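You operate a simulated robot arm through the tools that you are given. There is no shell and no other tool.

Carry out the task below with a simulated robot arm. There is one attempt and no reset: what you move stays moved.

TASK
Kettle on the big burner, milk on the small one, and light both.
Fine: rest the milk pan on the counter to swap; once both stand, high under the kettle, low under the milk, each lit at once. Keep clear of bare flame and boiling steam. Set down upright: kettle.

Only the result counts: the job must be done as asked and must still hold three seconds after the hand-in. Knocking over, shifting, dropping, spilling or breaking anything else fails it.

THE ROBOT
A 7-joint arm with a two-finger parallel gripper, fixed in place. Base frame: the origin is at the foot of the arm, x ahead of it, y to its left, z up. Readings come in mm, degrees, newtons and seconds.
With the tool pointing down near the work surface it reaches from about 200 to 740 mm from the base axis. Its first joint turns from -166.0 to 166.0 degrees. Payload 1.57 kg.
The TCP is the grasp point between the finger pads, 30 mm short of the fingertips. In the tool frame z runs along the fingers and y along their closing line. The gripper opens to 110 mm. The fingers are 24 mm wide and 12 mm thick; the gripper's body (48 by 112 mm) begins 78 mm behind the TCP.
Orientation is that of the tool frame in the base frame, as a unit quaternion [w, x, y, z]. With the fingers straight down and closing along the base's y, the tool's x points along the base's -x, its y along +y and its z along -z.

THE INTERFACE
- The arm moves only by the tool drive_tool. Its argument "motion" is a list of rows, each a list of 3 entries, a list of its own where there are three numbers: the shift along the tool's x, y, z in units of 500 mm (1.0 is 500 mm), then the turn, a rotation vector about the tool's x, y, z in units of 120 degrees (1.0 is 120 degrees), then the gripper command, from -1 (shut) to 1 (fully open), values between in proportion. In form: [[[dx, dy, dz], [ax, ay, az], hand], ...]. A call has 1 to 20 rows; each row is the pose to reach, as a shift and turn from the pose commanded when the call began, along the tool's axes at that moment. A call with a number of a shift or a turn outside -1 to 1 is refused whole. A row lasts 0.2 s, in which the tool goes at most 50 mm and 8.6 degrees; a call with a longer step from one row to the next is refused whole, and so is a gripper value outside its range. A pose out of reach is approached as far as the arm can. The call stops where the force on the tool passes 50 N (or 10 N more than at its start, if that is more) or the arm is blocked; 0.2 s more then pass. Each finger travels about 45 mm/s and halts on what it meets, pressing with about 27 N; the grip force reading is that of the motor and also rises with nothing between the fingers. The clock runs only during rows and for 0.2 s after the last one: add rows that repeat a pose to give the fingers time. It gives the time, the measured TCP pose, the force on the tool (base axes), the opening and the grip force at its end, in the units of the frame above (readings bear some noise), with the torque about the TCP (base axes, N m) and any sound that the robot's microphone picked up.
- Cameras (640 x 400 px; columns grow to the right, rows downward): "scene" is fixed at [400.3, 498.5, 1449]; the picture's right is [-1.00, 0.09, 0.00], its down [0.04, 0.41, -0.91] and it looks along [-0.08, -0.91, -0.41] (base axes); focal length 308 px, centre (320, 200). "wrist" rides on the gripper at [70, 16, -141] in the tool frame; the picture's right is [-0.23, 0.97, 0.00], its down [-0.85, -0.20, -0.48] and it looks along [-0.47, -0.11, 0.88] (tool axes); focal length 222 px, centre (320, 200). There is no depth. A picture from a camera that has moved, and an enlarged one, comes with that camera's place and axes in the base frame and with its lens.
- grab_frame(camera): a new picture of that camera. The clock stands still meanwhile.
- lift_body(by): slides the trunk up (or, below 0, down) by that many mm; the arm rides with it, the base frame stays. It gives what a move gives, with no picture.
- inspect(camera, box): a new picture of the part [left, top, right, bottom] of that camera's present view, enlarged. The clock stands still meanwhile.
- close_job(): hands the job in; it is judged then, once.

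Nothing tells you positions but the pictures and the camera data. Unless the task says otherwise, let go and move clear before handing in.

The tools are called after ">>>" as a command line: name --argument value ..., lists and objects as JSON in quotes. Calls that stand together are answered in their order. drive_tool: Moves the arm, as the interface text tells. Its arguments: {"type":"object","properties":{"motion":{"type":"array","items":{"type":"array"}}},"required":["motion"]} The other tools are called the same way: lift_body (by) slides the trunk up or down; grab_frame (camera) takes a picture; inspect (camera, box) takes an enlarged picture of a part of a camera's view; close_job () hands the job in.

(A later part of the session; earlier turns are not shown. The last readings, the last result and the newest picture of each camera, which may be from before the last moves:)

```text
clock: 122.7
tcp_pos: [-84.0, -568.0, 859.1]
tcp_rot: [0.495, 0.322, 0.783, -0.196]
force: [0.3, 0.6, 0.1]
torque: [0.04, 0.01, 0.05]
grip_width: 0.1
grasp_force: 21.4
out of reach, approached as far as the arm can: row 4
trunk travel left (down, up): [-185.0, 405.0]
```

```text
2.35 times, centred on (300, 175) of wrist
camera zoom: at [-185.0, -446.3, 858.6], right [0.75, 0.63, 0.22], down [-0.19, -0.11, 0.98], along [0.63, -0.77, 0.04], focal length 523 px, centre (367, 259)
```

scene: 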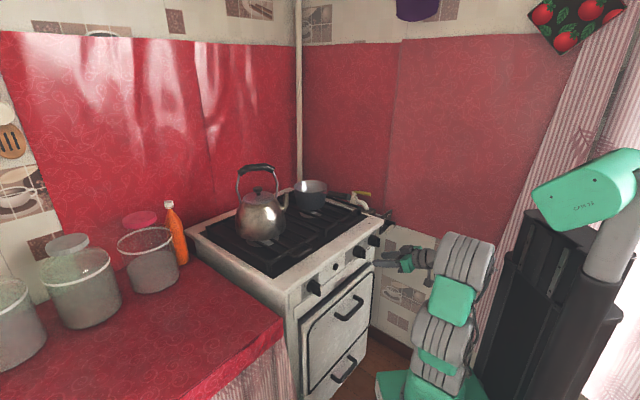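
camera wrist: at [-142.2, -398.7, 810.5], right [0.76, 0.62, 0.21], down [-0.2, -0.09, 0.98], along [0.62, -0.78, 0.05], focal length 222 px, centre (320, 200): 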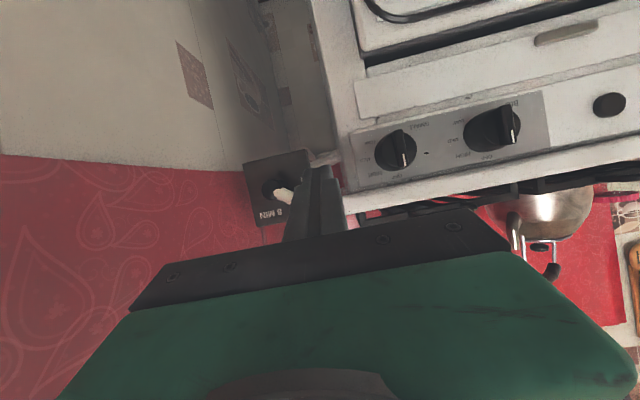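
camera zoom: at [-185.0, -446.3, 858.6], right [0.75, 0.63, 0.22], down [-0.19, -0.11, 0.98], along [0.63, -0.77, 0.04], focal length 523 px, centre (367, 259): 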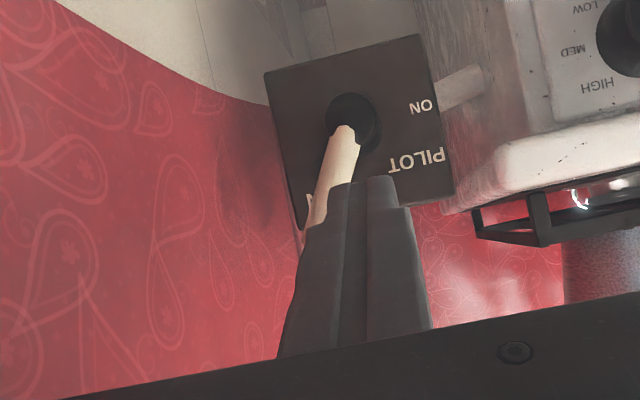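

>>> drive_tool --motion '[[[0, 0, 0], [0, 0, 0], -1], [[0, 0, 0], [0, 0, 0], -1], [[0, 0, 0], [0, 0, 0], -1], [[0, 0, 0], [0, 0, 0], -1], [[0, 0, 0], [0, 0, 0], -1], [[0, 0, 0], [0, 0, 0], -1], [[0, 0, 0], [0, 0, 0], -1], [[0, 0, 0], [0, 0, 0], -1], [[0, 0, 0], [0, 0, 0], -1], [[0, 0, 0], [0, 0, 0], -1], [[0, 0, 0], [0, 0, 0], -1], [[0, 0, 0], [0, 0, 0], -1], [[0, 0, 0], [0, 0, 0], -1], [[0, 0, 0], [0, 0, 0], -1], [[0, 0, 0], [0, 0, 0], -1], [[0, 0, 0], [0, 0, 0], -1], [[0, 0, 0], [0, 0, 0], -1], [[0, 0, 0], [0, 0, 0], -1], [[0, 0, 0], [0, 0, 0], -1], [[0, 0, 0], [0, 0, 0], -1]]'

>>> inspect --camera "scene" --box '[375, 195, 405, 225]'

>>> inspect --camera "scene" --box '[240, 190, 360, 265]'

```text
clock: 126.9
tcp_pos: [-84.1, -567.2, 861.2]
tcp_rot: [0.494, 0.321, 0.783, -0.198]
force: [0.3, -1.0, -0.4]
torque: [0.0, 0.0, -0.01]
grip_width: 0.0
grasp_force: 21.5
trunk travel left (down, up): [-185.0, 405.0]
```

```text
13.33 times, centred on (390, 210) of scene
camera zoom: at [400.3, 498.5, 1449.0], right [-1.0, 0.09, 0.0], down [0.04, 0.41, -0.91], along [-0.08, -0.91, -0.41], focal length 4112 px, centre (-613, 67)
```

zoom: 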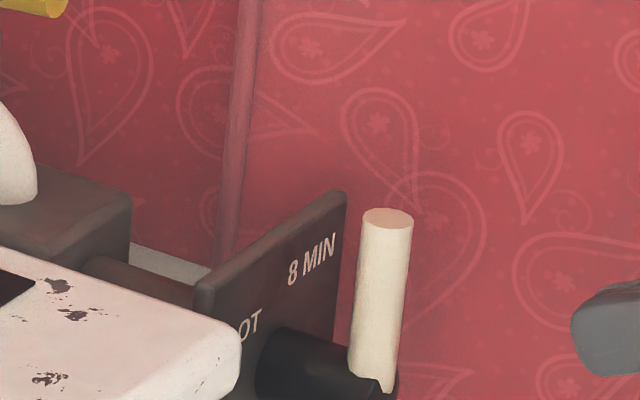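

```text
5.33 times, centred on (300, 228) of scene
camera zoom: at [400.3, 498.5, 1449.0], right [-1.0, 0.09, 0.0], down [0.04, 0.41, -0.91], along [-0.08, -0.91, -0.41], focal length 1645 px, centre (427, 53)
```

zoom: 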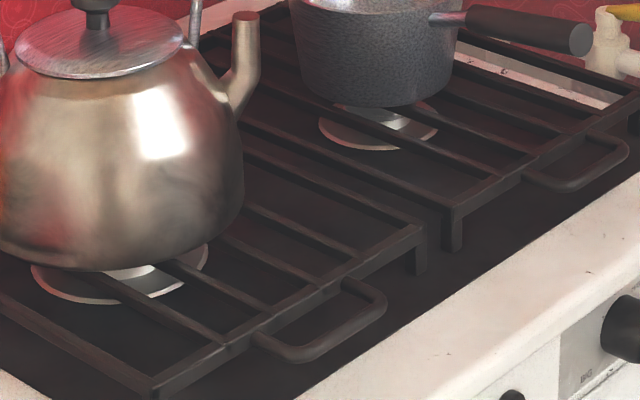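

The lever is running back from 8 MIN by itself: it is a gas timer that falls back to PILOT, and ON means permanent supply. So it belongs on ON, where it was. I let it run down and check.

>>> drive_tool --motion '[[[0, 0, 0], [0, 0, 0], -1], [[0, 0, 0], [0, 0, 0], -1], [[0, 0, 0], [0, 0, 0], -1], [[0, 0, 0], [0, 0, 0], -1], [[0, 0, 0], [0, 0, 0], -1], [[0, 0, 0], [0, 0, 0], -1], [[0, 0, 0], [0, 0, 0], -1], [[0, 0, 0], [0, 0, 0], -1], [[0, 0, 0], [0, 0, 0], -1], [[0, 0, 0], [0, 0, 0], -1], [[0, 0, 0], [0, 0, 0], -1], [[0, 0, 0], [0, 0, 0], -1], [[0, 0, 0], [0, 0, 0], -1], [[0, 0, 0], [0, 0, 0], -1], [[0, 0, 0], [0, 0, 0], -1], [[0, 0, 0], [0, 0, 0], -1], [[0, 0, 0], [0, 0, 0], -1], [[0, 0, 0], [0, 0, 0], -1], [[0, 0, 0], [0, 0, 0], -1], [[0, 0, 0], [0, 0, 0], -1]]'

>>> inspect --camera "scene" --box '[375, 195, 405, 225]'

>>> inspect --camera "wrist" --box '[180, 90, 420, 260]'

```text
clock: 131.1
tcp_pos: [-84.2, -567.4, 862.6]
tcp_rot: [0.494, 0.32, 0.784, -0.197]
force: [-0.6, -0.7, -0.7]
torque: [-0.01, 0.02, -0.02]
grip_width: 0.0
grasp_force: 21.3
trunk travel left (down, up): [-185.0, 405.0]
```

```text
13.33 times, centred on (390, 210) of scene
camera zoom: at [400.3, 498.5, 1449.0], right [-1.0, 0.09, 0.0], down [0.04, 0.41, -0.91], along [-0.08, -0.91, -0.41], focal length 4112 px, centre (-613, 67)
```

zoom: 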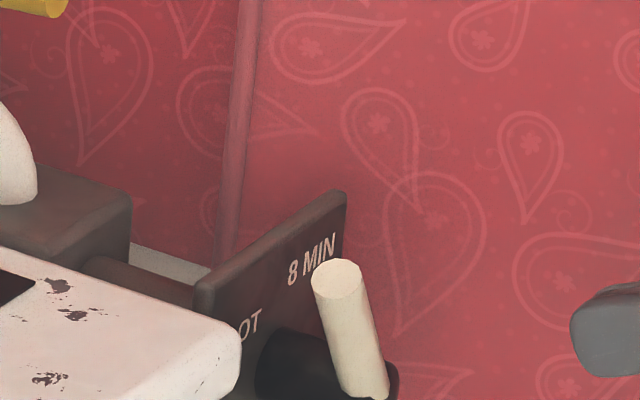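

```text
2.35 times, centred on (300, 175) of wrist
camera zoom: at [-184.4, -445.4, 861.6], right [0.75, 0.63, 0.21], down [-0.19, -0.1, 0.98], along [0.63, -0.77, 0.04], focal length 523 px, centre (367, 259)
```

zoom: 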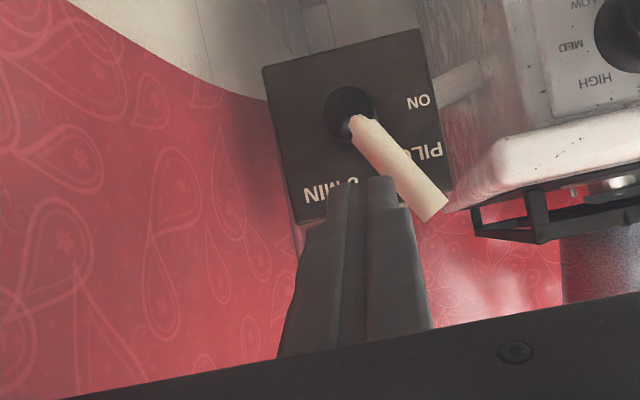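

>>> drive_tool --motion '[[[0, 0, 0], [0, 0, 0], -1], [[0, 0, 0], [0, 0, 0], -1], [[0, 0, 0], [0, 0, 0], -1], [[0, 0, 0], [0, 0, 0], -1], [[0, 0, 0], [0, 0, 0], -1], [[0, 0, 0], [0, 0, 0], -1], [[0, 0, 0], [0, 0, 0], -1], [[0, 0, 0], [0, 0, 0], -1], [[0, 0, 0], [0, 0, 0], -1], [[0, 0, 0], [0, 0, 0], -1], [[0, 0, 0], [0, 0, 0], -1], [[0, 0, 0], [0, 0, 0], -1], [[0, 0, 0], [0, 0, 0], -1], [[0, 0, 0], [0, 0, 0], -1], [[0, 0, 0], [0, 0, 0], -1], [[0, 0, 0], [0, 0, 0], -1], [[0, 0, 0], [0, 0, 0], -1], [[0, 0, 0], [0, 0, 0], -1], [[0, 0, 0], [0, 0, 0], -1], [[0, 0, 0], [0, 0, 0], -1]]'

>>> inspect --camera "wrist" --box '[180, 90, 420, 260]'

>>> inspect --camera "scene" --box '[375, 200, 405, 230]'

```text
clock: 135.3
tcp_pos: [-84.4, -566.0, 862.7]
tcp_rot: [0.494, 0.321, 0.783, -0.199]
force: [-0.2, 0.7, -0.3]
torque: [-0.02, -0.03, 0.03]
grip_width: 0.0
grasp_force: 21.5
trunk travel left (down, up): [-185.0, 405.0]
```

```text
2.35 times, centred on (300, 175) of wrist
camera zoom: at [-184.2, -445.2, 862.0], right [0.75, 0.63, 0.21], down [-0.19, -0.1, 0.98], along [0.63, -0.77, 0.04], focal length 523 px, centre (367, 259)
```

zoom: 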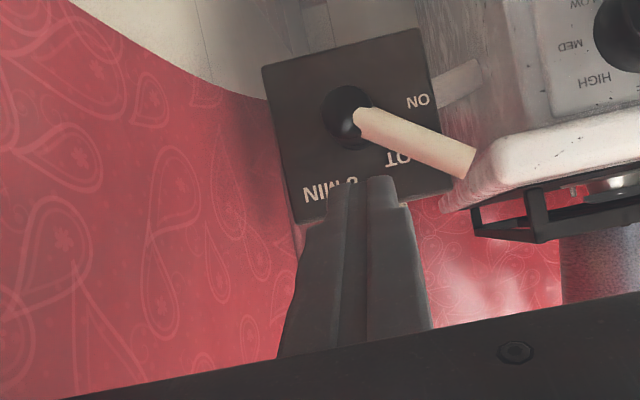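

```text
13.33 times, centred on (390, 215) of scene
camera zoom: at [400.3, 498.5, 1449.0], right [-1.0, 0.09, 0.0], down [0.04, 0.41, -0.91], along [-0.08, -0.91, -0.41], focal length 4112 px, centre (-613, 0)
```

zoom: 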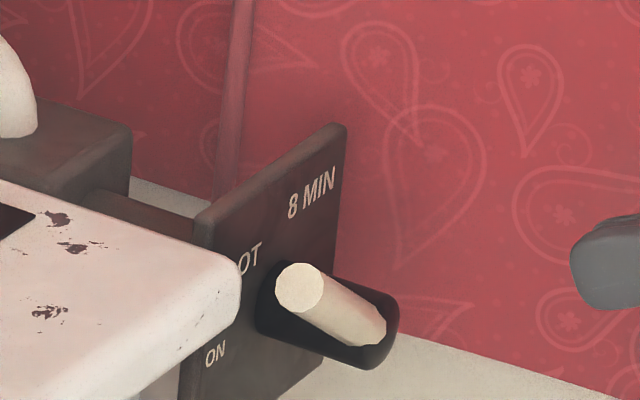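

The lever settled back exactly at PILOT by itself, confirming 8 MIN is a timed setting. I now push it from above back down to ON, its original position.

>>> drive_tool --motion '[[[-0.0127, 0.05, -0.006], [0, 0, 0], -1], [[-0.034, 0.05, 0.039], [0, 0, 0], -1], [[-0.055, 0.05, 0.084], [0, 0, 0], -1], [[-0.0753, 0.05, 0.1282], [0, 0, 0], -1], [[-0.0604, 0.0485, 0.135], [0, 0, 0], -1], [[-0.0455, 0.047, 0.142], [0, 0, 0], -1], [[-0.0299, 0.067, 0.1494], [0, 0, 0], -1], [[-0.0299, 0.067, 0.1494], [0, 0, 0], -1]]'

>>> inspect --camera "scene" --box '[360, 190, 440, 250]'

```text
clock: 137.1
tcp_pos: [-13.3, -589.7, 848.7]
tcp_rot: [0.498, 0.32, 0.781, -0.2]
force: [-3.8, 1.6, -0.8]
torque: [0.04, 0.1, 0.01]
grip_width: 0.0
grasp_force: 21.3
trunk travel left (down, up): [-185.0, 405.0]
```

```text
6.67 times, centred on (400, 220) of scene
camera zoom: at [400.3, 498.5, 1449.0], right [-1.0, 0.09, 0.0], down [0.04, 0.41, -0.91], along [-0.08, -0.91, -0.41], focal length 2056 px, centre (-213, 67)
```

zoom: 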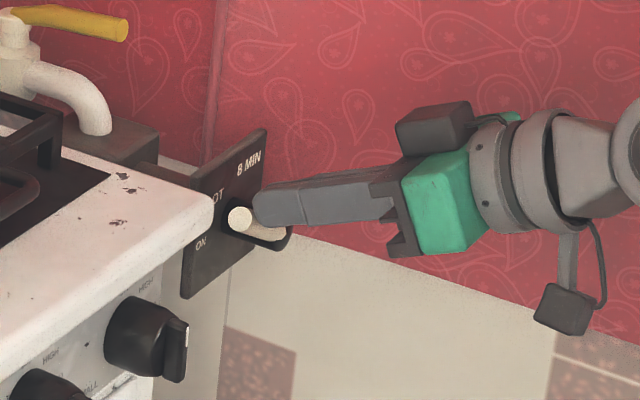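

>>> drive_tool --motion '[[[0.0121, 0.007, 0.0057], [0, 0, 0], -1], [[0.0242, 0.014, 0.0113], [0, 0, 0], -1], [[0.0363, 0.02, 0.017], [0, 0, 0], -1], [[0.0363, 0.02, 0.017], [0, 0, 0], -1]]'

>>> inspect --camera "scene" --box '[360, 190, 440, 250]'

>>> inspect --camera "wrist" --box '[200, 90, 440, 260]'

```text
clock: 138.1
tcp_pos: [-7.4, -582.0, 828.7]
tcp_rot: [0.498, 0.32, 0.781, -0.199]
force: [-8.6, 1.5, -0.9]
torque: [0.02, 0.14, -0.05]
grip_width: 0.0
grasp_force: 21.6
trunk travel left (down, up): [-185.0, 405.0]
```

```text
6.67 times, centred on (400, 220) of scene
camera zoom: at [400.3, 498.5, 1449.0], right [-1.0, 0.09, 0.0], down [0.04, 0.41, -0.91], along [-0.08, -0.91, -0.41], focal length 2056 px, centre (-213, 67)
```

zoom: 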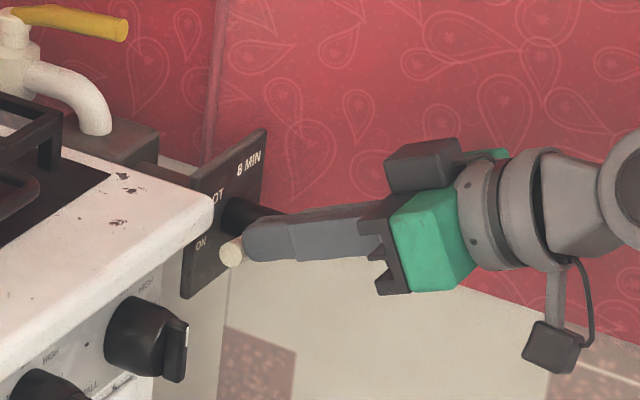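

```text
2.35 times, centred on (320, 175) of wrist
camera zoom: at [-106.4, -460.8, 826.6], right [0.75, 0.63, 0.21], down [-0.2, -0.1, 0.98], along [0.63, -0.77, 0.05], focal length 523 px, centre (320, 259)
```

zoom: 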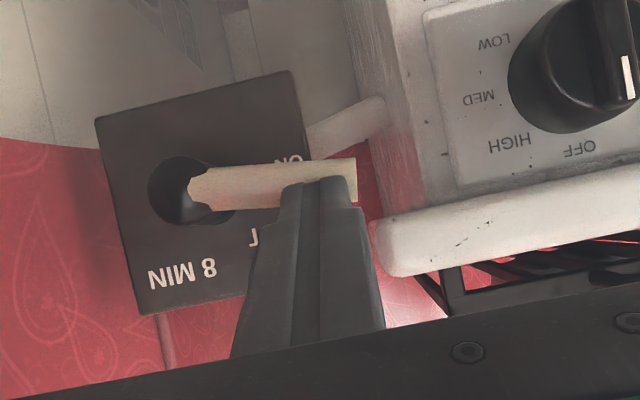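

>>> drive_tool --motion '[[[0.0091, 0.002, 0.0042], [0, 0, 0], -1], [[0.0181, 0.004, 0.0085], [0, 0, 0], -1], [[0.0272, 0.004, 0.0127], [0, 0, 0], -1], [[0.0272, 0.004, 0.0127], [0, 0, 0], -1]]'

>>> inspect --camera "scene" --box '[360, 190, 440, 250]'

>>> inspect --camera "wrist" --box '[200, 90, 440, 260]'

```text
clock: 139.1
tcp_pos: [-3.7, -579.1, 814.5]
tcp_rot: [0.497, 0.321, 0.781, -0.2]
force: [-4.7, 8.5, -0.1]
torque: [0.14, 0.06, -0.04]
grip_width: 0.1
grasp_force: 21.4
trunk travel left (down, up): [-185.0, 405.0]
```

```text
6.67 times, centred on (400, 220) of scene
camera zoom: at [400.3, 498.5, 1449.0], right [-1.0, 0.09, 0.0], down [0.04, 0.41, -0.91], along [-0.08, -0.91, -0.41], focal length 2056 px, centre (-213, 67)
```

zoom: 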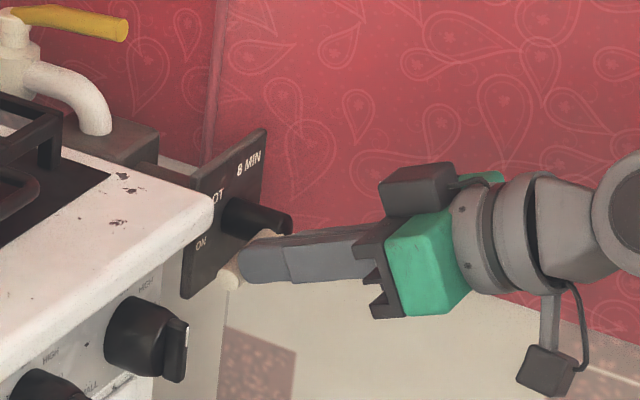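

```text
2.35 times, centred on (320, 175) of wrist
camera zoom: at [-104.4, -458.7, 812.4], right [0.75, 0.63, 0.21], down [-0.19, -0.1, 0.98], along [0.63, -0.77, 0.05], focal length 523 px, centre (320, 259)
```

zoom: 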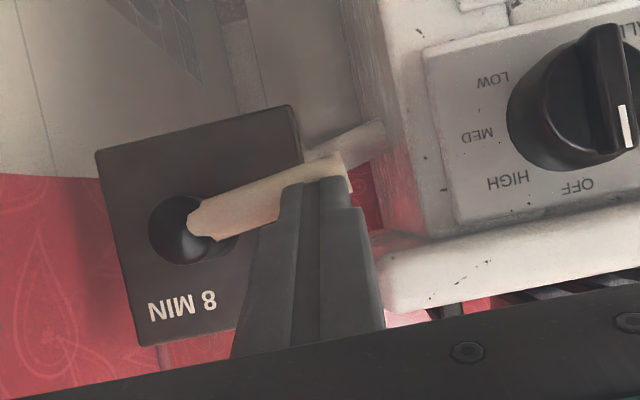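

>>> drive_tool --motion '[[[0.004, 0, 0.002], [0, 0, 0], -1], [[0.0082, 0, 0.0038], [0, 0, 0], -1], [[0.0082, 0, 0.0038], [0, 0, 0], -1]]'

>>> inspect --camera "scene" --box '[375, 205, 405, 240]'

```text
clock: 139.9
tcp_pos: [-4.7, -580.4, 811.9]
tcp_rot: [0.499, 0.319, 0.78, -0.202]
force: [-2.6, 11.4, 10.1]
torque: [-0.05, -0.02, 0.05]
grip_width: 0.1
grasp_force: 21.2
trunk travel left (down, up): [-185.0, 405.0]
```

```text
11.43 times, centred on (390, 222) of scene
camera zoom: at [400.3, 498.5, 1449.0], right [-1.0, 0.09, 0.0], down [0.04, 0.41, -0.91], along [-0.08, -0.91, -0.41], focal length 3525 px, centre (-480, -57)
```

zoom: 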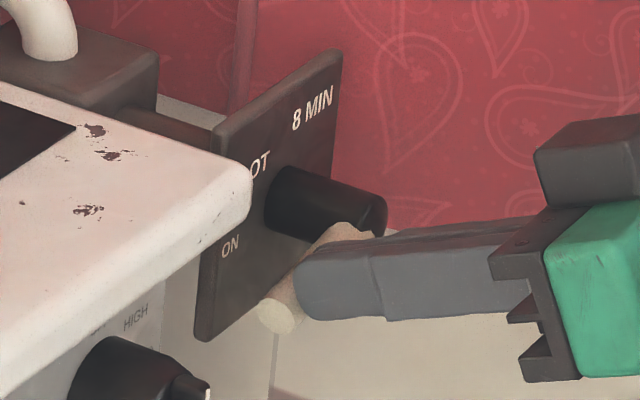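

Resistance rose: the lever is back on its ON stop. I lift off it and withdraw.

>>> drive_tool --motion '[[[-0.012, 0, -0.006], [0, 0, 0], -1], [[-0.005, 0, -0.05], [0, 0, 0], -1], [[0.012, 0.01, -0.1], [0, 0, 0], -1], [[0.02, 0.03, -0.145], [0, 0, 0], -1], [[0.02, 0.03, -0.145], [0, 0, 0], -1]]'

>>> inspect --camera "scene" --box '[375, 205, 405, 240]'

>>> grab_frame --camera "wrist"

```text
clock: 141.1
tcp_pos: [-43.6, -519.7, 830.2]
tcp_rot: [0.497, 0.32, 0.781, -0.2]
force: [0.1, -0.4, -0.2]
torque: [-0.01, -0.01, 0.0]
grip_width: 0.1
grasp_force: 21.2
trunk travel left (down, up): [-185.0, 405.0]
```

```text
11.43 times, centred on (390, 222) of scene
camera zoom: at [400.3, 498.5, 1449.0], right [-1.0, 0.09, 0.0], down [0.04, 0.41, -0.91], along [-0.08, -0.91, -0.41], focal length 3525 px, centre (-480, -57)
```

zoom: 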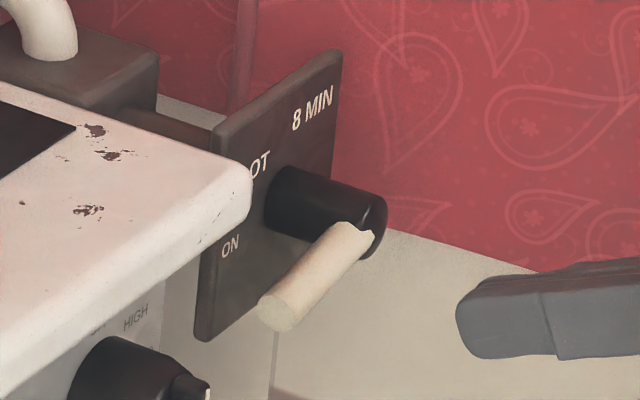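

```text
taken
camera wrist: at [-142.8, -397.3, 828.8], right [0.75, 0.63, 0.21], down [-0.19, -0.1, 0.98], along [0.63, -0.77, 0.05], focal length 222 px, centre (320, 200)
```

wrist: 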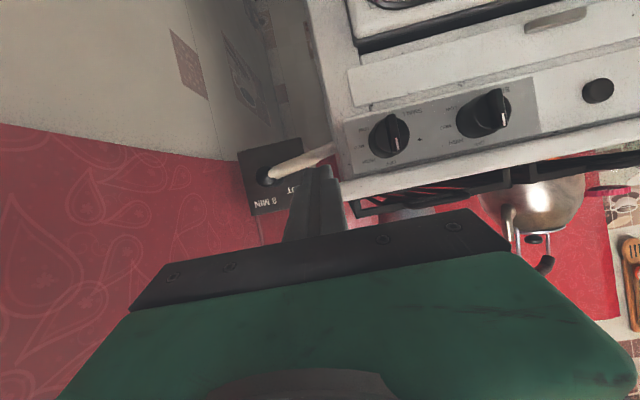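

>>> inspect --camera "scene" --box '[240, 195, 340, 258]'

>>> inspect --camera "wrist" --box '[330, 70, 640, 260]'

```text
6.35 times, centred on (290, 226) of scene
camera zoom: at [400.3, 498.5, 1449.0], right [-1.0, 0.09, 0.0], down [0.04, 0.41, -0.91], along [-0.08, -0.91, -0.41], focal length 1958 px, centre (510, 32)
```

zoom: 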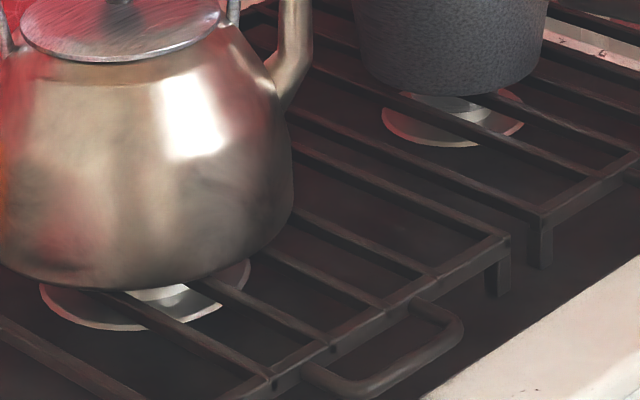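

```text
2.06 times, centred on (485, 165) of wrist
camera zoom: at [-142.8, -397.3, 828.8], right [0.75, 0.63, 0.21], down [-0.19, -0.1, 0.98], along [0.63, -0.77, 0.05], focal length 459 px, centre (-21, 272)
```

zoom: 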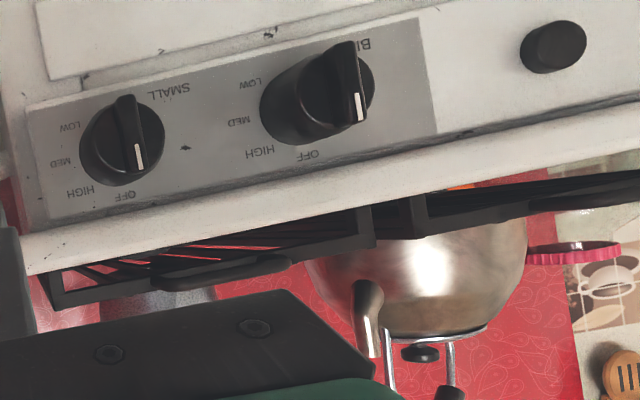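

The lever is back on ON as found, and nothing else changed. Now I set up in front of the BIG tap with the tool level, fingers open around its fin.

>>> drive_tool --motion '[[[0.0103, 0.0724, 0.015], [0, -0.0425, 0], -0.3], [[0.0206, 0.1448, 0.03], [0, -0.085, 0], -0.3], [[0.0308, 0.2172, 0.045], [0, -0.1275, 0], -0.3], [[0.0411, 0.2896, 0.06], [0, -0.17, 0], -0.3], [[0.0514, 0.362, 0.0748], [0, -0.209, 0], -0.3], [[0.0514, 0.362, 0.0748], [0, -0.209, 0], -0.3]]'

>>> grab_frame --camera "wrist"

>>> grab_frame --camera "scene"

```text
clock: 142.5
tcp_pos: [100.8, -447.3, 830.7]
tcp_rot: [0.631, 0.281, 0.674, -0.263]
force: [0.5, -0.8, 0.1]
torque: [0.02, 0.03, 0.06]
grip_width: 38.5
grasp_force: 0.0
out of reach, approached as far as the arm can: row 4, 5, 6
trunk travel left (down, up): [-185.0, 405.0]
```

```text
taken
camera wrist: at [11.4, -333.0, 770.6], right [0.7, 0.67, 0.23], down [-0.44, 0.16, 0.88], along [0.56, -0.72, 0.41], focal length 222 px, centre (320, 200)
```

wrist: 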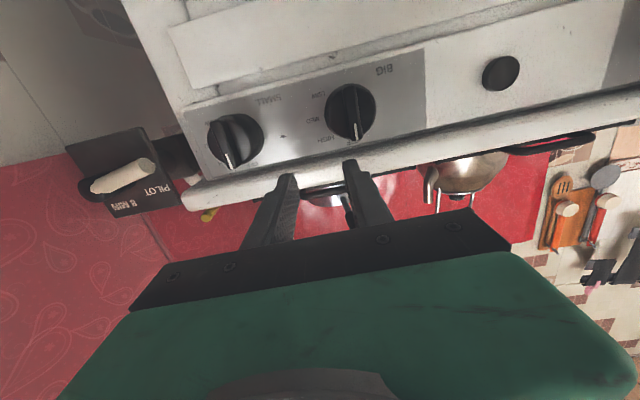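

```text
taken
```

scene: 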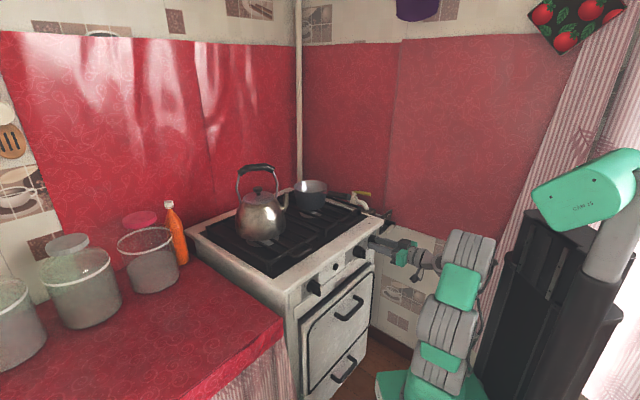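

The fold is too tight there with the trunk at this height. I back away again and lower the trunk more, which gives the arm room to hold the tool level.

>>> drive_tool --motion '[[[-0.03, -0.01, -0.03], [0, 0.02, 0], -0.3], [[-0.03, -0.07, -0.05], [0, 0.055, 0], -0.3], [[-0.025, -0.14, -0.07], [0, 0.09, 0], -0.3], [[-0.015, -0.22, -0.09], [0, 0.13, 0], -0.3], [[0.0, -0.307, -0.1], [0, 0.175, 0], -0.3], [[0.0, -0.307, -0.1], [0, 0.175, 0], -0.3]]'

>>> grab_frame --camera "wrist"

```text
clock: 143.9
tcp_pos: [-42.6, -520.2, 832.0]
tcp_rot: [0.497, 0.326, 0.777, -0.206]
force: [0.5, -0.9, 0.1]
torque: [0.02, 0.03, -0.02]
grip_width: 38.4
grasp_force: 0.2
trunk travel left (down, up): [-185.0, 405.0]
```

```text
taken
camera wrist: at [-141.6, -397.1, 828.4], right [0.76, 0.62, 0.21], down [-0.2, -0.09, 0.98], along [0.62, -0.78, 0.05], focal length 222 px, centre (320, 200)
```

wrist: 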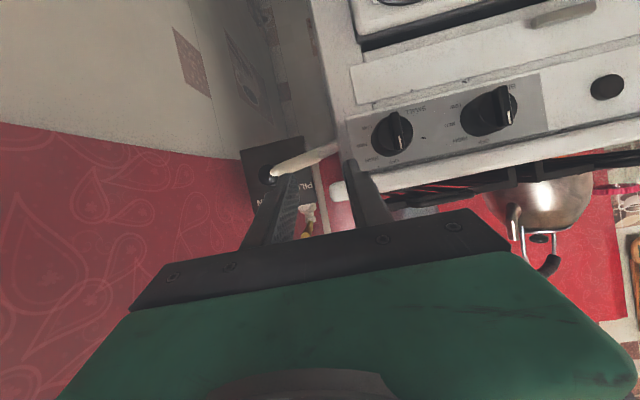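

>>> lift_body --by -165

>>> drive_tool --motion '[[[-0.06, 0, -0.028], [0, 0, 0], -0.3], [[-0.12, 0, -0.056], [0, 0, 0], -0.3], [[-0.18, 0, -0.084], [0, 0, 0], -0.3], [[-0.225, 0, -0.105], [0, 0, 0], -0.3], [[-0.225, 0, -0.105], [0, 0, 0], -0.3]]'

>>> grab_frame --camera "scene"

```text
clock: 145.8
tcp_pos: [-41.8, -519.7, 666.2]
tcp_rot: [0.499, 0.325, 0.777, -0.206]
force: [0.3, 0.1, 0.2]
torque: [0.03, -0.01, -0.01]
grip_width: 38.3
grasp_force: 0.0
trunk travel left (down, up): [-20.0, 570.0]
```

```text
clock: 147.0
tcp_pos: [-35.9, -514.1, 763.3]
tcp_rot: [0.498, 0.326, 0.777, -0.206]
force: [0.4, 0.5, -0.2]
torque: [0.0, 0.0, -0.02]
grip_width: 38.9
grasp_force: 0.0
out of reach, approached as far as the arm can: row 3, 4, 5
trunk travel left (down, up): [-20.0, 570.0]
```

```text
taken
```

scene: 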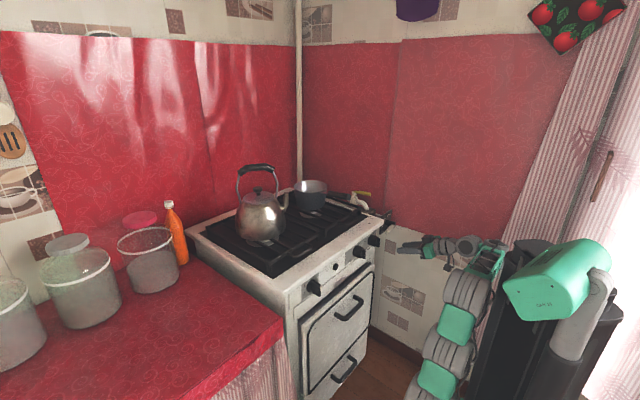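

This height doesn't suit the arm either. I return the trunk to the previous level and will turn the taps by pushing their fins with the closed fingertips at a comfortable 45° tool tilt, which also lets me go straight on to the igniter button.

>>> lift_body --by 165

```text
clock: 148.9
tcp_pos: [-36.8, -513.4, 928.3]
tcp_rot: [0.499, 0.325, 0.776, -0.207]
force: [0.4, -0.2, -0.8]
torque: [0.0, 0.04, 0.0]
grip_width: 38.5
grasp_force: 0.0
trunk travel left (down, up): [-185.0, 405.0]
```

>>> drive_tool --motion '[[[0.0456, 0.059, 0.0238], [0, 0.0334, 0], -0.6], [[0.0912, 0.118, 0.0476], [0, 0.0668, 0], -1], [[0.1368, 0.177, 0.0714], [0, 0.1002, 0], -1], [[0.1824, 0.236, 0.0952], [0, 0.1336, 0], -1], [[0.228, 0.295, 0.119], [0, 0.167, 0], -1], [[0.228, 0.295, 0.119], [0, 0.167, 0], -1]]'

>>> grab_frame --camera "wrist"

>>> inspect --camera "scene" --box '[320, 210, 440, 290]'

```text
clock: 150.3
tcp_pos: [70.7, -413.2, 800.3]
tcp_rot: [0.355, 0.357, 0.851, -0.147]
force: [-0.5, 0.5, 0.0]
torque: [0.05, 0.03, 0.0]
grip_width: 0.0
grasp_force: 20.9
trunk travel left (down, up): [-185.0, 405.0]
```

```text
taken
camera wrist: at [-21.4, -295.8, 851.6], right [0.81, 0.57, 0.16], down [0.04, -0.33, 0.94], along [0.59, -0.75, -0.29], focal length 222 px, centre (320, 200)
```

wrist: 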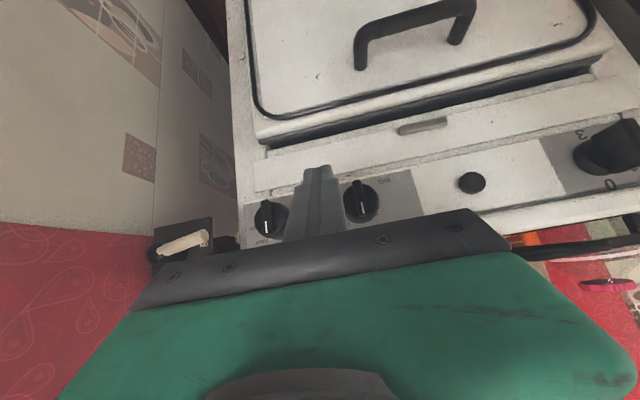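

```text
5.00 times, centred on (380, 250) of scene
camera zoom: at [400.3, 498.5, 1449.0], right [-1.0, 0.09, 0.0], down [0.04, 0.41, -0.91], along [-0.08, -0.91, -0.41], focal length 1542 px, centre (20, -50)
```

zoom: 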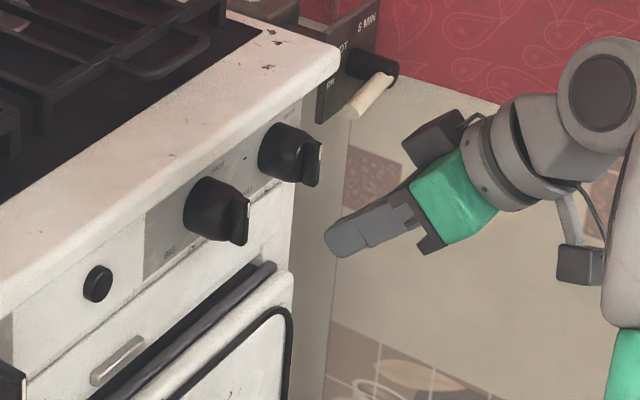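

>>> drive_tool --motion '[[[-0.0156, 0, 0.041], [0, 0, 0], -1], [[-0.0312, 0, 0.082], [0, 0, 0], -1], [[-0.0312, 0, 0.082], [0, 0, 0], -1]]'

>>> inspect --camera "wrist" --box '[240, 120, 480, 260]'

>>> inspect --camera "scene" --box '[335, 220, 405, 275]'

```text
clock: 151.1
tcp_pos: [100.0, -440.8, 783.2]
tcp_rot: [0.356, 0.355, 0.852, -0.146]
force: [0.0, -0.4, -0.3]
torque: [0.04, 0.0, 0.02]
grip_width: 0.2
grasp_force: 21.1
trunk travel left (down, up): [-185.0, 405.0]
```

```text
2.67 times, centred on (360, 190) of wrist
camera zoom: at [6.8, -323.0, 833.4], right [0.8, 0.57, 0.16], down [0.04, -0.33, 0.94], along [0.59, -0.75, -0.29], focal length 592 px, centre (213, 227)
```

zoom: 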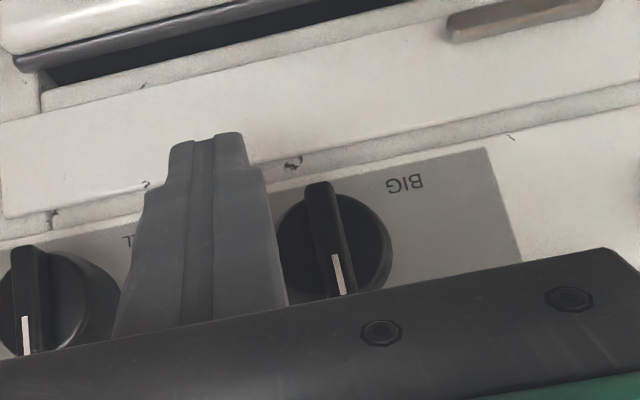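

```text
7.27 times, centred on (370, 248) of scene
camera zoom: at [400.3, 498.5, 1449.0], right [-1.0, 0.09, 0.0], down [0.04, 0.41, -0.91], along [-0.08, -0.91, -0.41], focal length 2243 px, centre (-44, -146)
```

zoom: 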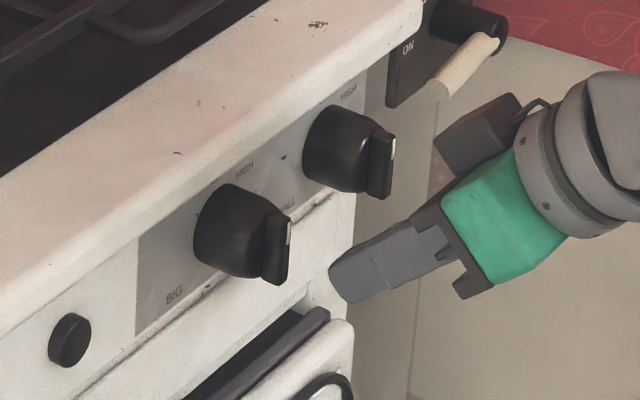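

The fin's upper end gives a better hold. I move the fingertips to the left of the top of the BIG fin, just clear of it.

>>> drive_tool --motion '[[[0.021, 0, -0.021], [0, 0, 0], -1], [[-0.014, 0.049, -0.056], [0, 0, 0], -1], [[-0.05, 0.098, -0.092], [0, 0, 0], -1], [[-0.078, 0.098, -0.064], [0, 0, 0], -1], [[-0.105, 0.098, -0.037], [0, 0, 0], -1], [[-0.105, 0.098, -0.037], [0, 0, 0], -1]]'

>>> inspect --camera "wrist" --box '[200, 90, 440, 230]'

>>> inspect --camera "scene" --box '[335, 220, 405, 275]'

```text
clock: 152.5
tcp_pos: [153.8, -423.7, 830.9]
tcp_rot: [0.356, 0.357, 0.851, -0.146]
force: [0.0, 0.5, -1.1]
torque: [0.0, -0.03, -0.01]
grip_width: 0.0
grasp_force: 21.3
trunk travel left (down, up): [-185.0, 405.0]
```

```text
2.67 times, centred on (320, 160) of wrist
camera zoom: at [61.7, -306.4, 882.1], right [0.81, 0.57, 0.16], down [0.04, -0.33, 0.94], along [0.59, -0.75, -0.29], focal length 592 px, centre (320, 307)
```

zoom: 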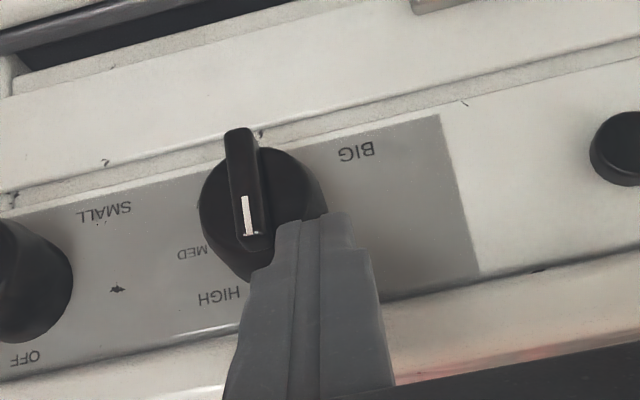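

```text
7.27 times, centred on (370, 248) of scene
camera zoom: at [400.3, 498.5, 1449.0], right [-1.0, 0.09, 0.0], down [0.04, 0.41, -0.91], along [-0.08, -0.91, -0.41], focal length 2243 px, centre (-44, -146)
```

zoom: 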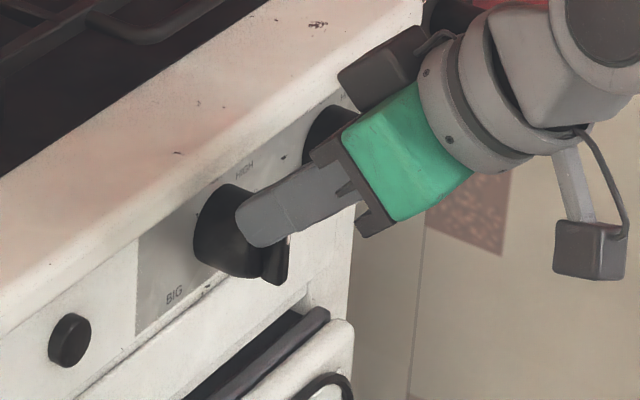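

The fingertip is beside the pointer end of the BIG fin. In one continuous move I push it 45° to HIGH and go straight on to press the igniter.

>>> drive_tool --motion '[[[0, -0.018, 0], [0, 0, 0], -1], [[0, -0.028, 0], [0, 0, 0], -1], [[0, -0.037, 0], [0, 0, 0], -1], [[0.049, -0.032, -0.049], [0, 0, 0], -1], [[0.0515, 0.052, -0.0269], [0, 0, 0], -1], [[0.0537, 0.136, -0.0048], [0, 0, 0], -1], [[0.0561, 0.221, 0.0174], [0, 0, 0], -1], [[0.0166, 0.221, 0.057], [0, 0, 0], -1], [[-0.0004, 0.221, 0.074], [0, 0, 0], -1], [[-0.0004, 0.221, 0.074], [0, 0, 0], -1], [[-0.0004, 0.221, 0.074], [0, 0, 0], -1]]'

>>> inspect --camera "scene" --box '[230, 190, 410, 300]'

>>> grab_frame --camera "wrist"

```text
clock: 154.9
tcp_pos: [249.5, -363.5, 808.8]
tcp_rot: [0.355, 0.357, 0.851, -0.148]
force: [-32.7, 32.5, 14.6]
torque: [0.03, 0.15, -0.02]
grip_width: 0.2
grasp_force: 21.0
trunk travel left (down, up): [-185.0, 405.0]
heard: click
stopped in row 11: the force on the tool passed its limit at 83 N (the readings are from after the stop); the commanded pose is now the measured one
```

```text
3.56 times, centred on (320, 245) of scene
camera zoom: at [400.3, 498.5, 1449.0], right [-1.0, 0.09, 0.0], down [0.04, 0.41, -0.91], along [-0.08, -0.91, -0.41], focal length 1097 px, centre (320, 40)
```

zoom: 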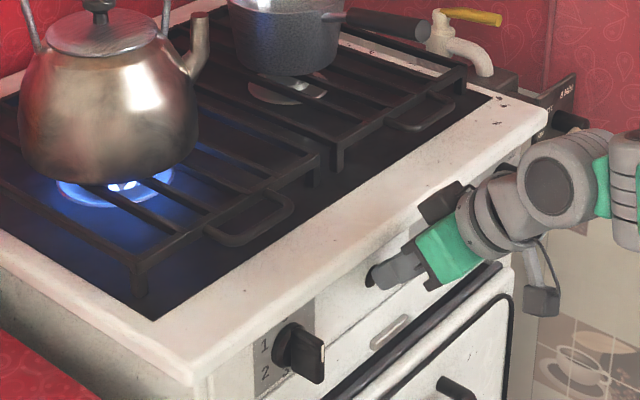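

```text
taken
camera wrist: at [156.9, -247.3, 859.9], right [0.81, 0.57, 0.16], down [0.04, -0.33, 0.94], along [0.59, -0.75, -0.29], focal length 222 px, centre (320, 200)
```

wrist: 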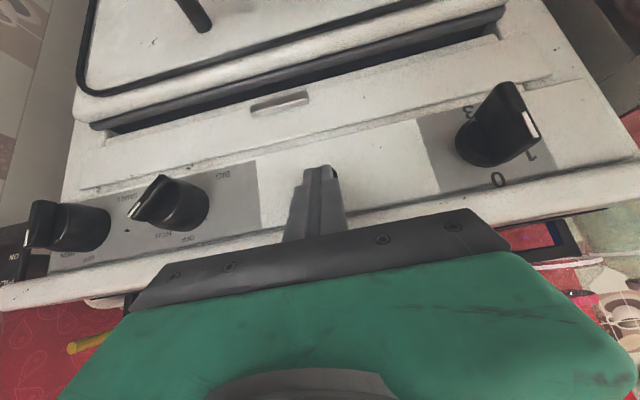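

The big burner is lit: a blue flame shows under the kettle. I back off the button and check the BIG tap's exact setting.

>>> drive_tool --motion '[[[0.015, 0, -0.015], [0, 0, 0], -1], [[0.04, 0, -0.04], [0, 0, 0], -1], [[0.07, 0, -0.07], [0, 0, 0], -1], [[0.1, 0, -0.1], [0, 0, 0], -1], [[0.1, 0, -0.1], [0, 0, 0], -1]]'

>>> inspect --camera "wrist" --box '[60, 130, 340, 280]'

>>> inspect --camera "scene" --box '[335, 220, 405, 275]'

>>> inspect --camera "scene" --box '[235, 195, 345, 260]'

```text
clock: 156.1
tcp_pos: [203.3, -315.8, 806.7]
tcp_rot: [0.355, 0.357, 0.851, -0.148]
force: [0.2, 0.2, -0.2]
torque: [0.0, 0.02, -0.02]
grip_width: 0.3
grasp_force: 21.5
trunk travel left (down, up): [-185.0, 405.0]
```

```text
2.29 times, centred on (200, 205) of wrist
camera zoom: at [110.8, -198.7, 858.4], right [0.81, 0.57, 0.16], down [0.04, -0.33, 0.94], along [0.59, -0.75, -0.29], focal length 508 px, centre (594, 189)
```

zoom: 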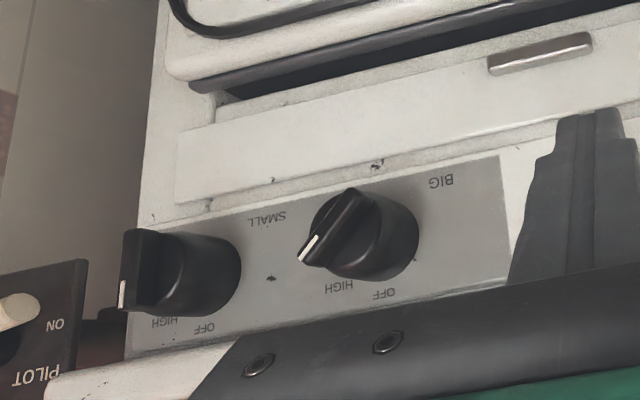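

```text
7.27 times, centred on (370, 248) of scene
camera zoom: at [400.3, 498.5, 1449.0], right [-1.0, 0.09, 0.0], down [0.04, 0.41, -0.91], along [-0.08, -0.91, -0.41], focal length 2243 px, centre (-44, -146)
```

zoom: 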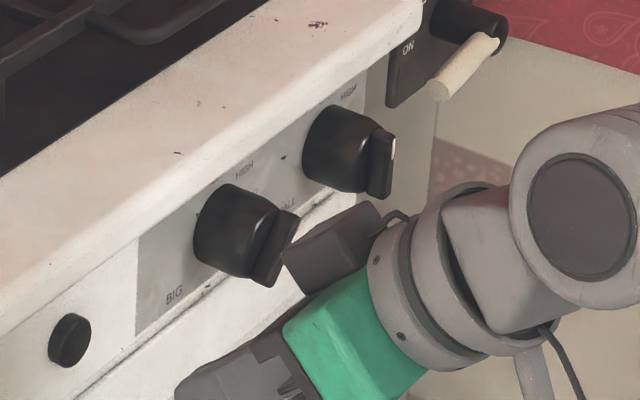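

```text
5.82 times, centred on (290, 228) of scene
camera zoom: at [400.3, 498.5, 1449.0], right [-1.0, 0.09, 0.0], down [0.04, 0.41, -0.91], along [-0.08, -0.91, -0.41], focal length 1794 px, centre (494, 40)
```

zoom: 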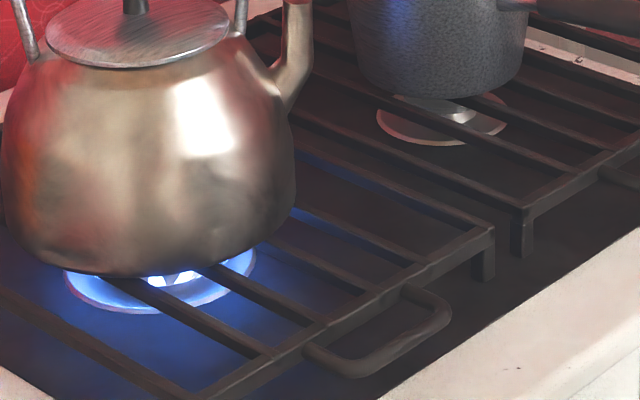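

BIG is on HIGH with a strong flame. Now the same for SMALL: I move to the left of its fin's upper end.

>>> drive_tool --motion '[[[-0.0069, -0.0847, -0.0069], [0, 0, 0], -1], [[-0.0138, -0.1694, -0.0138], [0, 0, 0], -1], [[-0.0206, -0.254, -0.0206], [0, 0, 0], -1], [[-0.0275, -0.3387, -0.0275], [0, 0, 0], -1], [[-0.0344, -0.4234, -0.0344], [0, 0, 0], -1], [[-0.0636, -0.4234, -0.0052], [0, 0, 0], -1], [[-0.0928, -0.4234, 0.024], [0, 0, 0], -1], [[-0.0928, -0.4234, 0.024], [0, 0, 0], -1]]'

>>> inspect --camera "wrist" --box '[200, 90, 440, 230]'

>>> inspect --camera "scene" --box '[335, 210, 405, 265]'

```text
clock: 157.9
tcp_pos: [80.1, -496.1, 832.3]
tcp_rot: [0.354, 0.357, 0.852, -0.147]
force: [0.1, -0.3, -0.6]
torque: [0.02, -0.01, 0.01]
grip_width: 0.0
grasp_force: 20.9
trunk travel left (down, up): [-185.0, 405.0]
```

```text
2.67 times, centred on (320, 160) of wrist
camera zoom: at [-12.0, -377.7, 882.6], right [0.81, 0.57, 0.16], down [0.04, -0.33, 0.94], along [0.59, -0.75, -0.29], focal length 592 px, centre (320, 307)
```

zoom: 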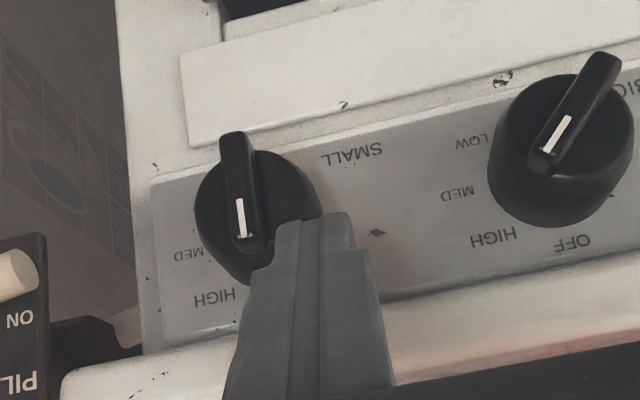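

```text
7.27 times, centred on (370, 238) of scene
camera zoom: at [400.3, 498.5, 1449.0], right [-1.0, 0.09, 0.0], down [0.04, 0.41, -0.91], along [-0.08, -0.91, -0.41], focal length 2243 px, centre (-44, -73)
```

zoom: 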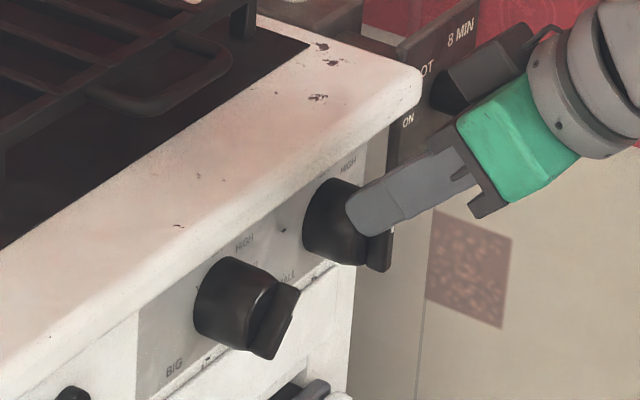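

Aligned the same way. One continuous move: SMALL to HIGH, then straight to the igniter (it will be turned down to LOW once lit).

>>> drive_tool --motion '[[[0, -0.014, 0], [0, 0, 0], -1], [[0, -0.023, 0], [0, 0, 0], -1], [[0, -0.0314, 0], [0, 0, 0], -1], [[0.049, -0.026, -0.049], [0, 0, 0], -1], [[0.0564, 0.0648, -0.0416], [0, 0, 0], -1], [[0.0638, 0.1556, -0.0342], [0, 0, 0], -1], [[0.071, 0.2464, -0.027], [0, 0, 0], -1], [[0.0634, 0.3372, -0.0046], [0, 0, 0], -1], [[0.0562, 0.4278, 0.0174], [0, 0, 0], -1], [[0.0154, 0.4278, 0.0582], [0, 0, 0], -1], [[0.0012, 0.4278, 0.0724], [0, 0, 0], -1], [[0.0012, 0.4278, 0.0724], [0, 0, 0], -1]]'

>>> inspect --camera "scene" --box '[230, 180, 410, 290]'

>>> inspect --camera "wrist" --box '[0, 130, 280, 300]'

```text
clock: 160.5
tcp_pos: [248.1, -362.8, 805.9]
tcp_rot: [0.355, 0.356, 0.852, -0.147]
force: [-10.8, 19.5, 2.2]
torque: [0.16, 0.13, 0.19]
grip_width: 0.3
grasp_force: 21.0
trunk travel left (down, up): [-185.0, 405.0]
heard: click
```

```text
3.56 times, centred on (320, 235) of scene
camera zoom: at [400.3, 498.5, 1449.0], right [-1.0, 0.09, 0.0], down [0.04, 0.41, -0.91], along [-0.08, -0.91, -0.41], focal length 1097 px, centre (320, 76)
```

zoom: 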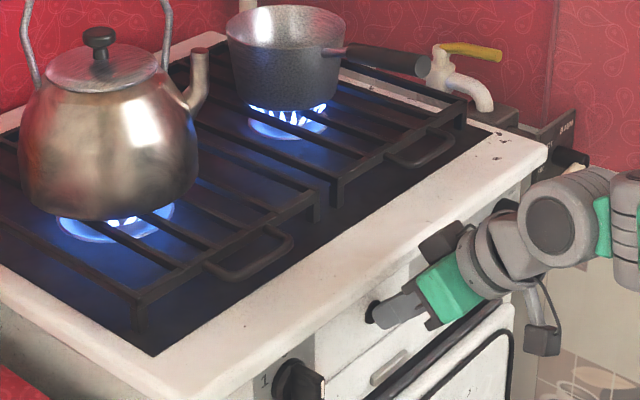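

```text
2.29 times, centred on (140, 215) of wrist
camera zoom: at [156.5, -244.9, 857.7], right [0.81, 0.57, 0.16], down [0.04, -0.33, 0.94], along [0.59, -0.75, -0.29], focal length 508 px, centre (731, 166)
```

zoom: 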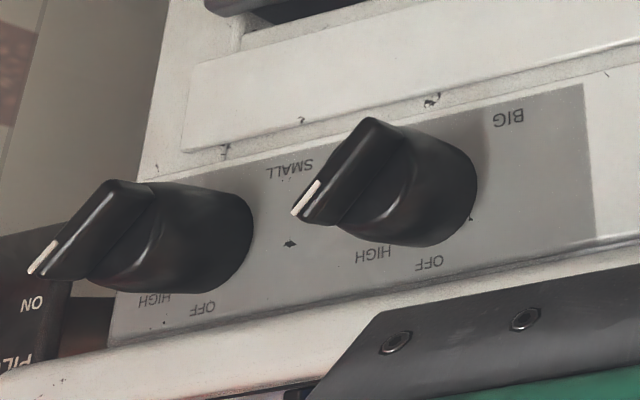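

Both burners are lit. I back off and go to the right-hand side of the SMALL fin to turn it on from HIGH to LOW.

>>> drive_tool --motion '[[[0.02, 0, -0.02], [0, 0, 0], -1], [[0.055, 0, -0.055], [0, 0, 0], -1], [[0.092, 0, -0.092], [0, 0, 0], -1], [[0.084, -0.087, -0.1], [0, -0.028, 0], -1], [[0.076, -0.174, -0.108], [0, -0.056, 0], -1], [[0.068, -0.262, -0.116], [0, -0.084, 0], -1], [[0.06, -0.349, -0.124], [0, -0.111, 0], -1], [[0.052, -0.436, -0.132], [0, -0.139, 0], -1], [[0.044, -0.523, -0.14], [0, -0.167, 0], -1], [[0.044, -0.523, -0.14], [0, -0.167, 0], -1]]'

>>> inspect --camera "wrist" --box '[200, 60, 480, 230]'

>>> inspect --camera "scene" --box '[335, 200, 415, 265]'

```text
clock: 162.7
tcp_pos: [19.7, -499.9, 839.5]
tcp_rot: [0.498, 0.326, 0.776, -0.208]
force: [-0.2, -0.2, -0.7]
torque: [0.01, 0.01, 0.02]
grip_width: 0.1
grasp_force: 21.5
trunk travel left (down, up): [-185.0, 405.0]
```

```text
2.29 times, centred on (340, 145) of wrist
camera zoom: at [-77.8, -376.2, 836.7], right [0.76, 0.62, 0.21], down [-0.2, -0.09, 0.98], along [0.62, -0.78, 0.06], focal length 508 px, centre (274, 326)
```

zoom: 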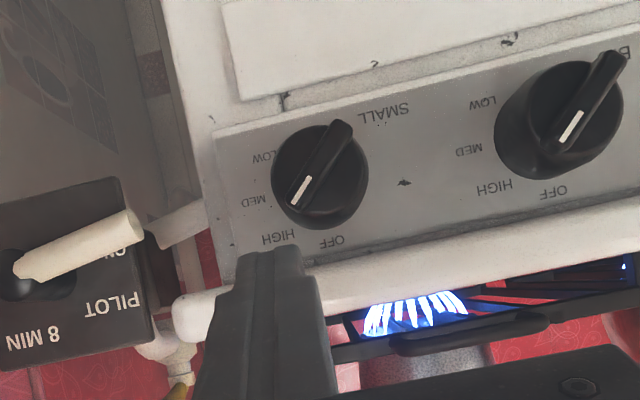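

```text
6.15 times, centred on (375, 232) of scene
camera zoom: at [400.3, 498.5, 1449.0], right [-1.0, 0.09, 0.0], down [0.04, 0.41, -0.91], along [-0.08, -0.91, -0.41], focal length 1898 px, centre (-18, 0)
```

zoom: 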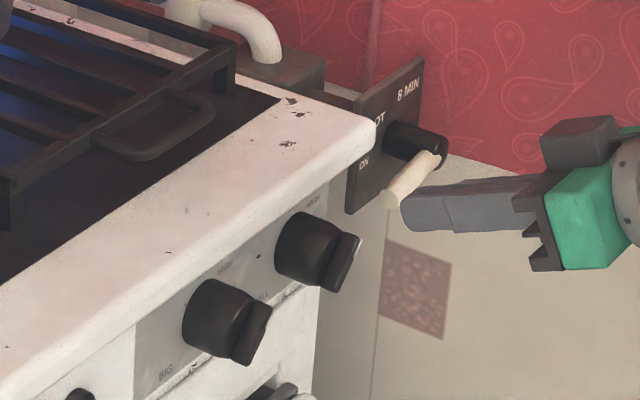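

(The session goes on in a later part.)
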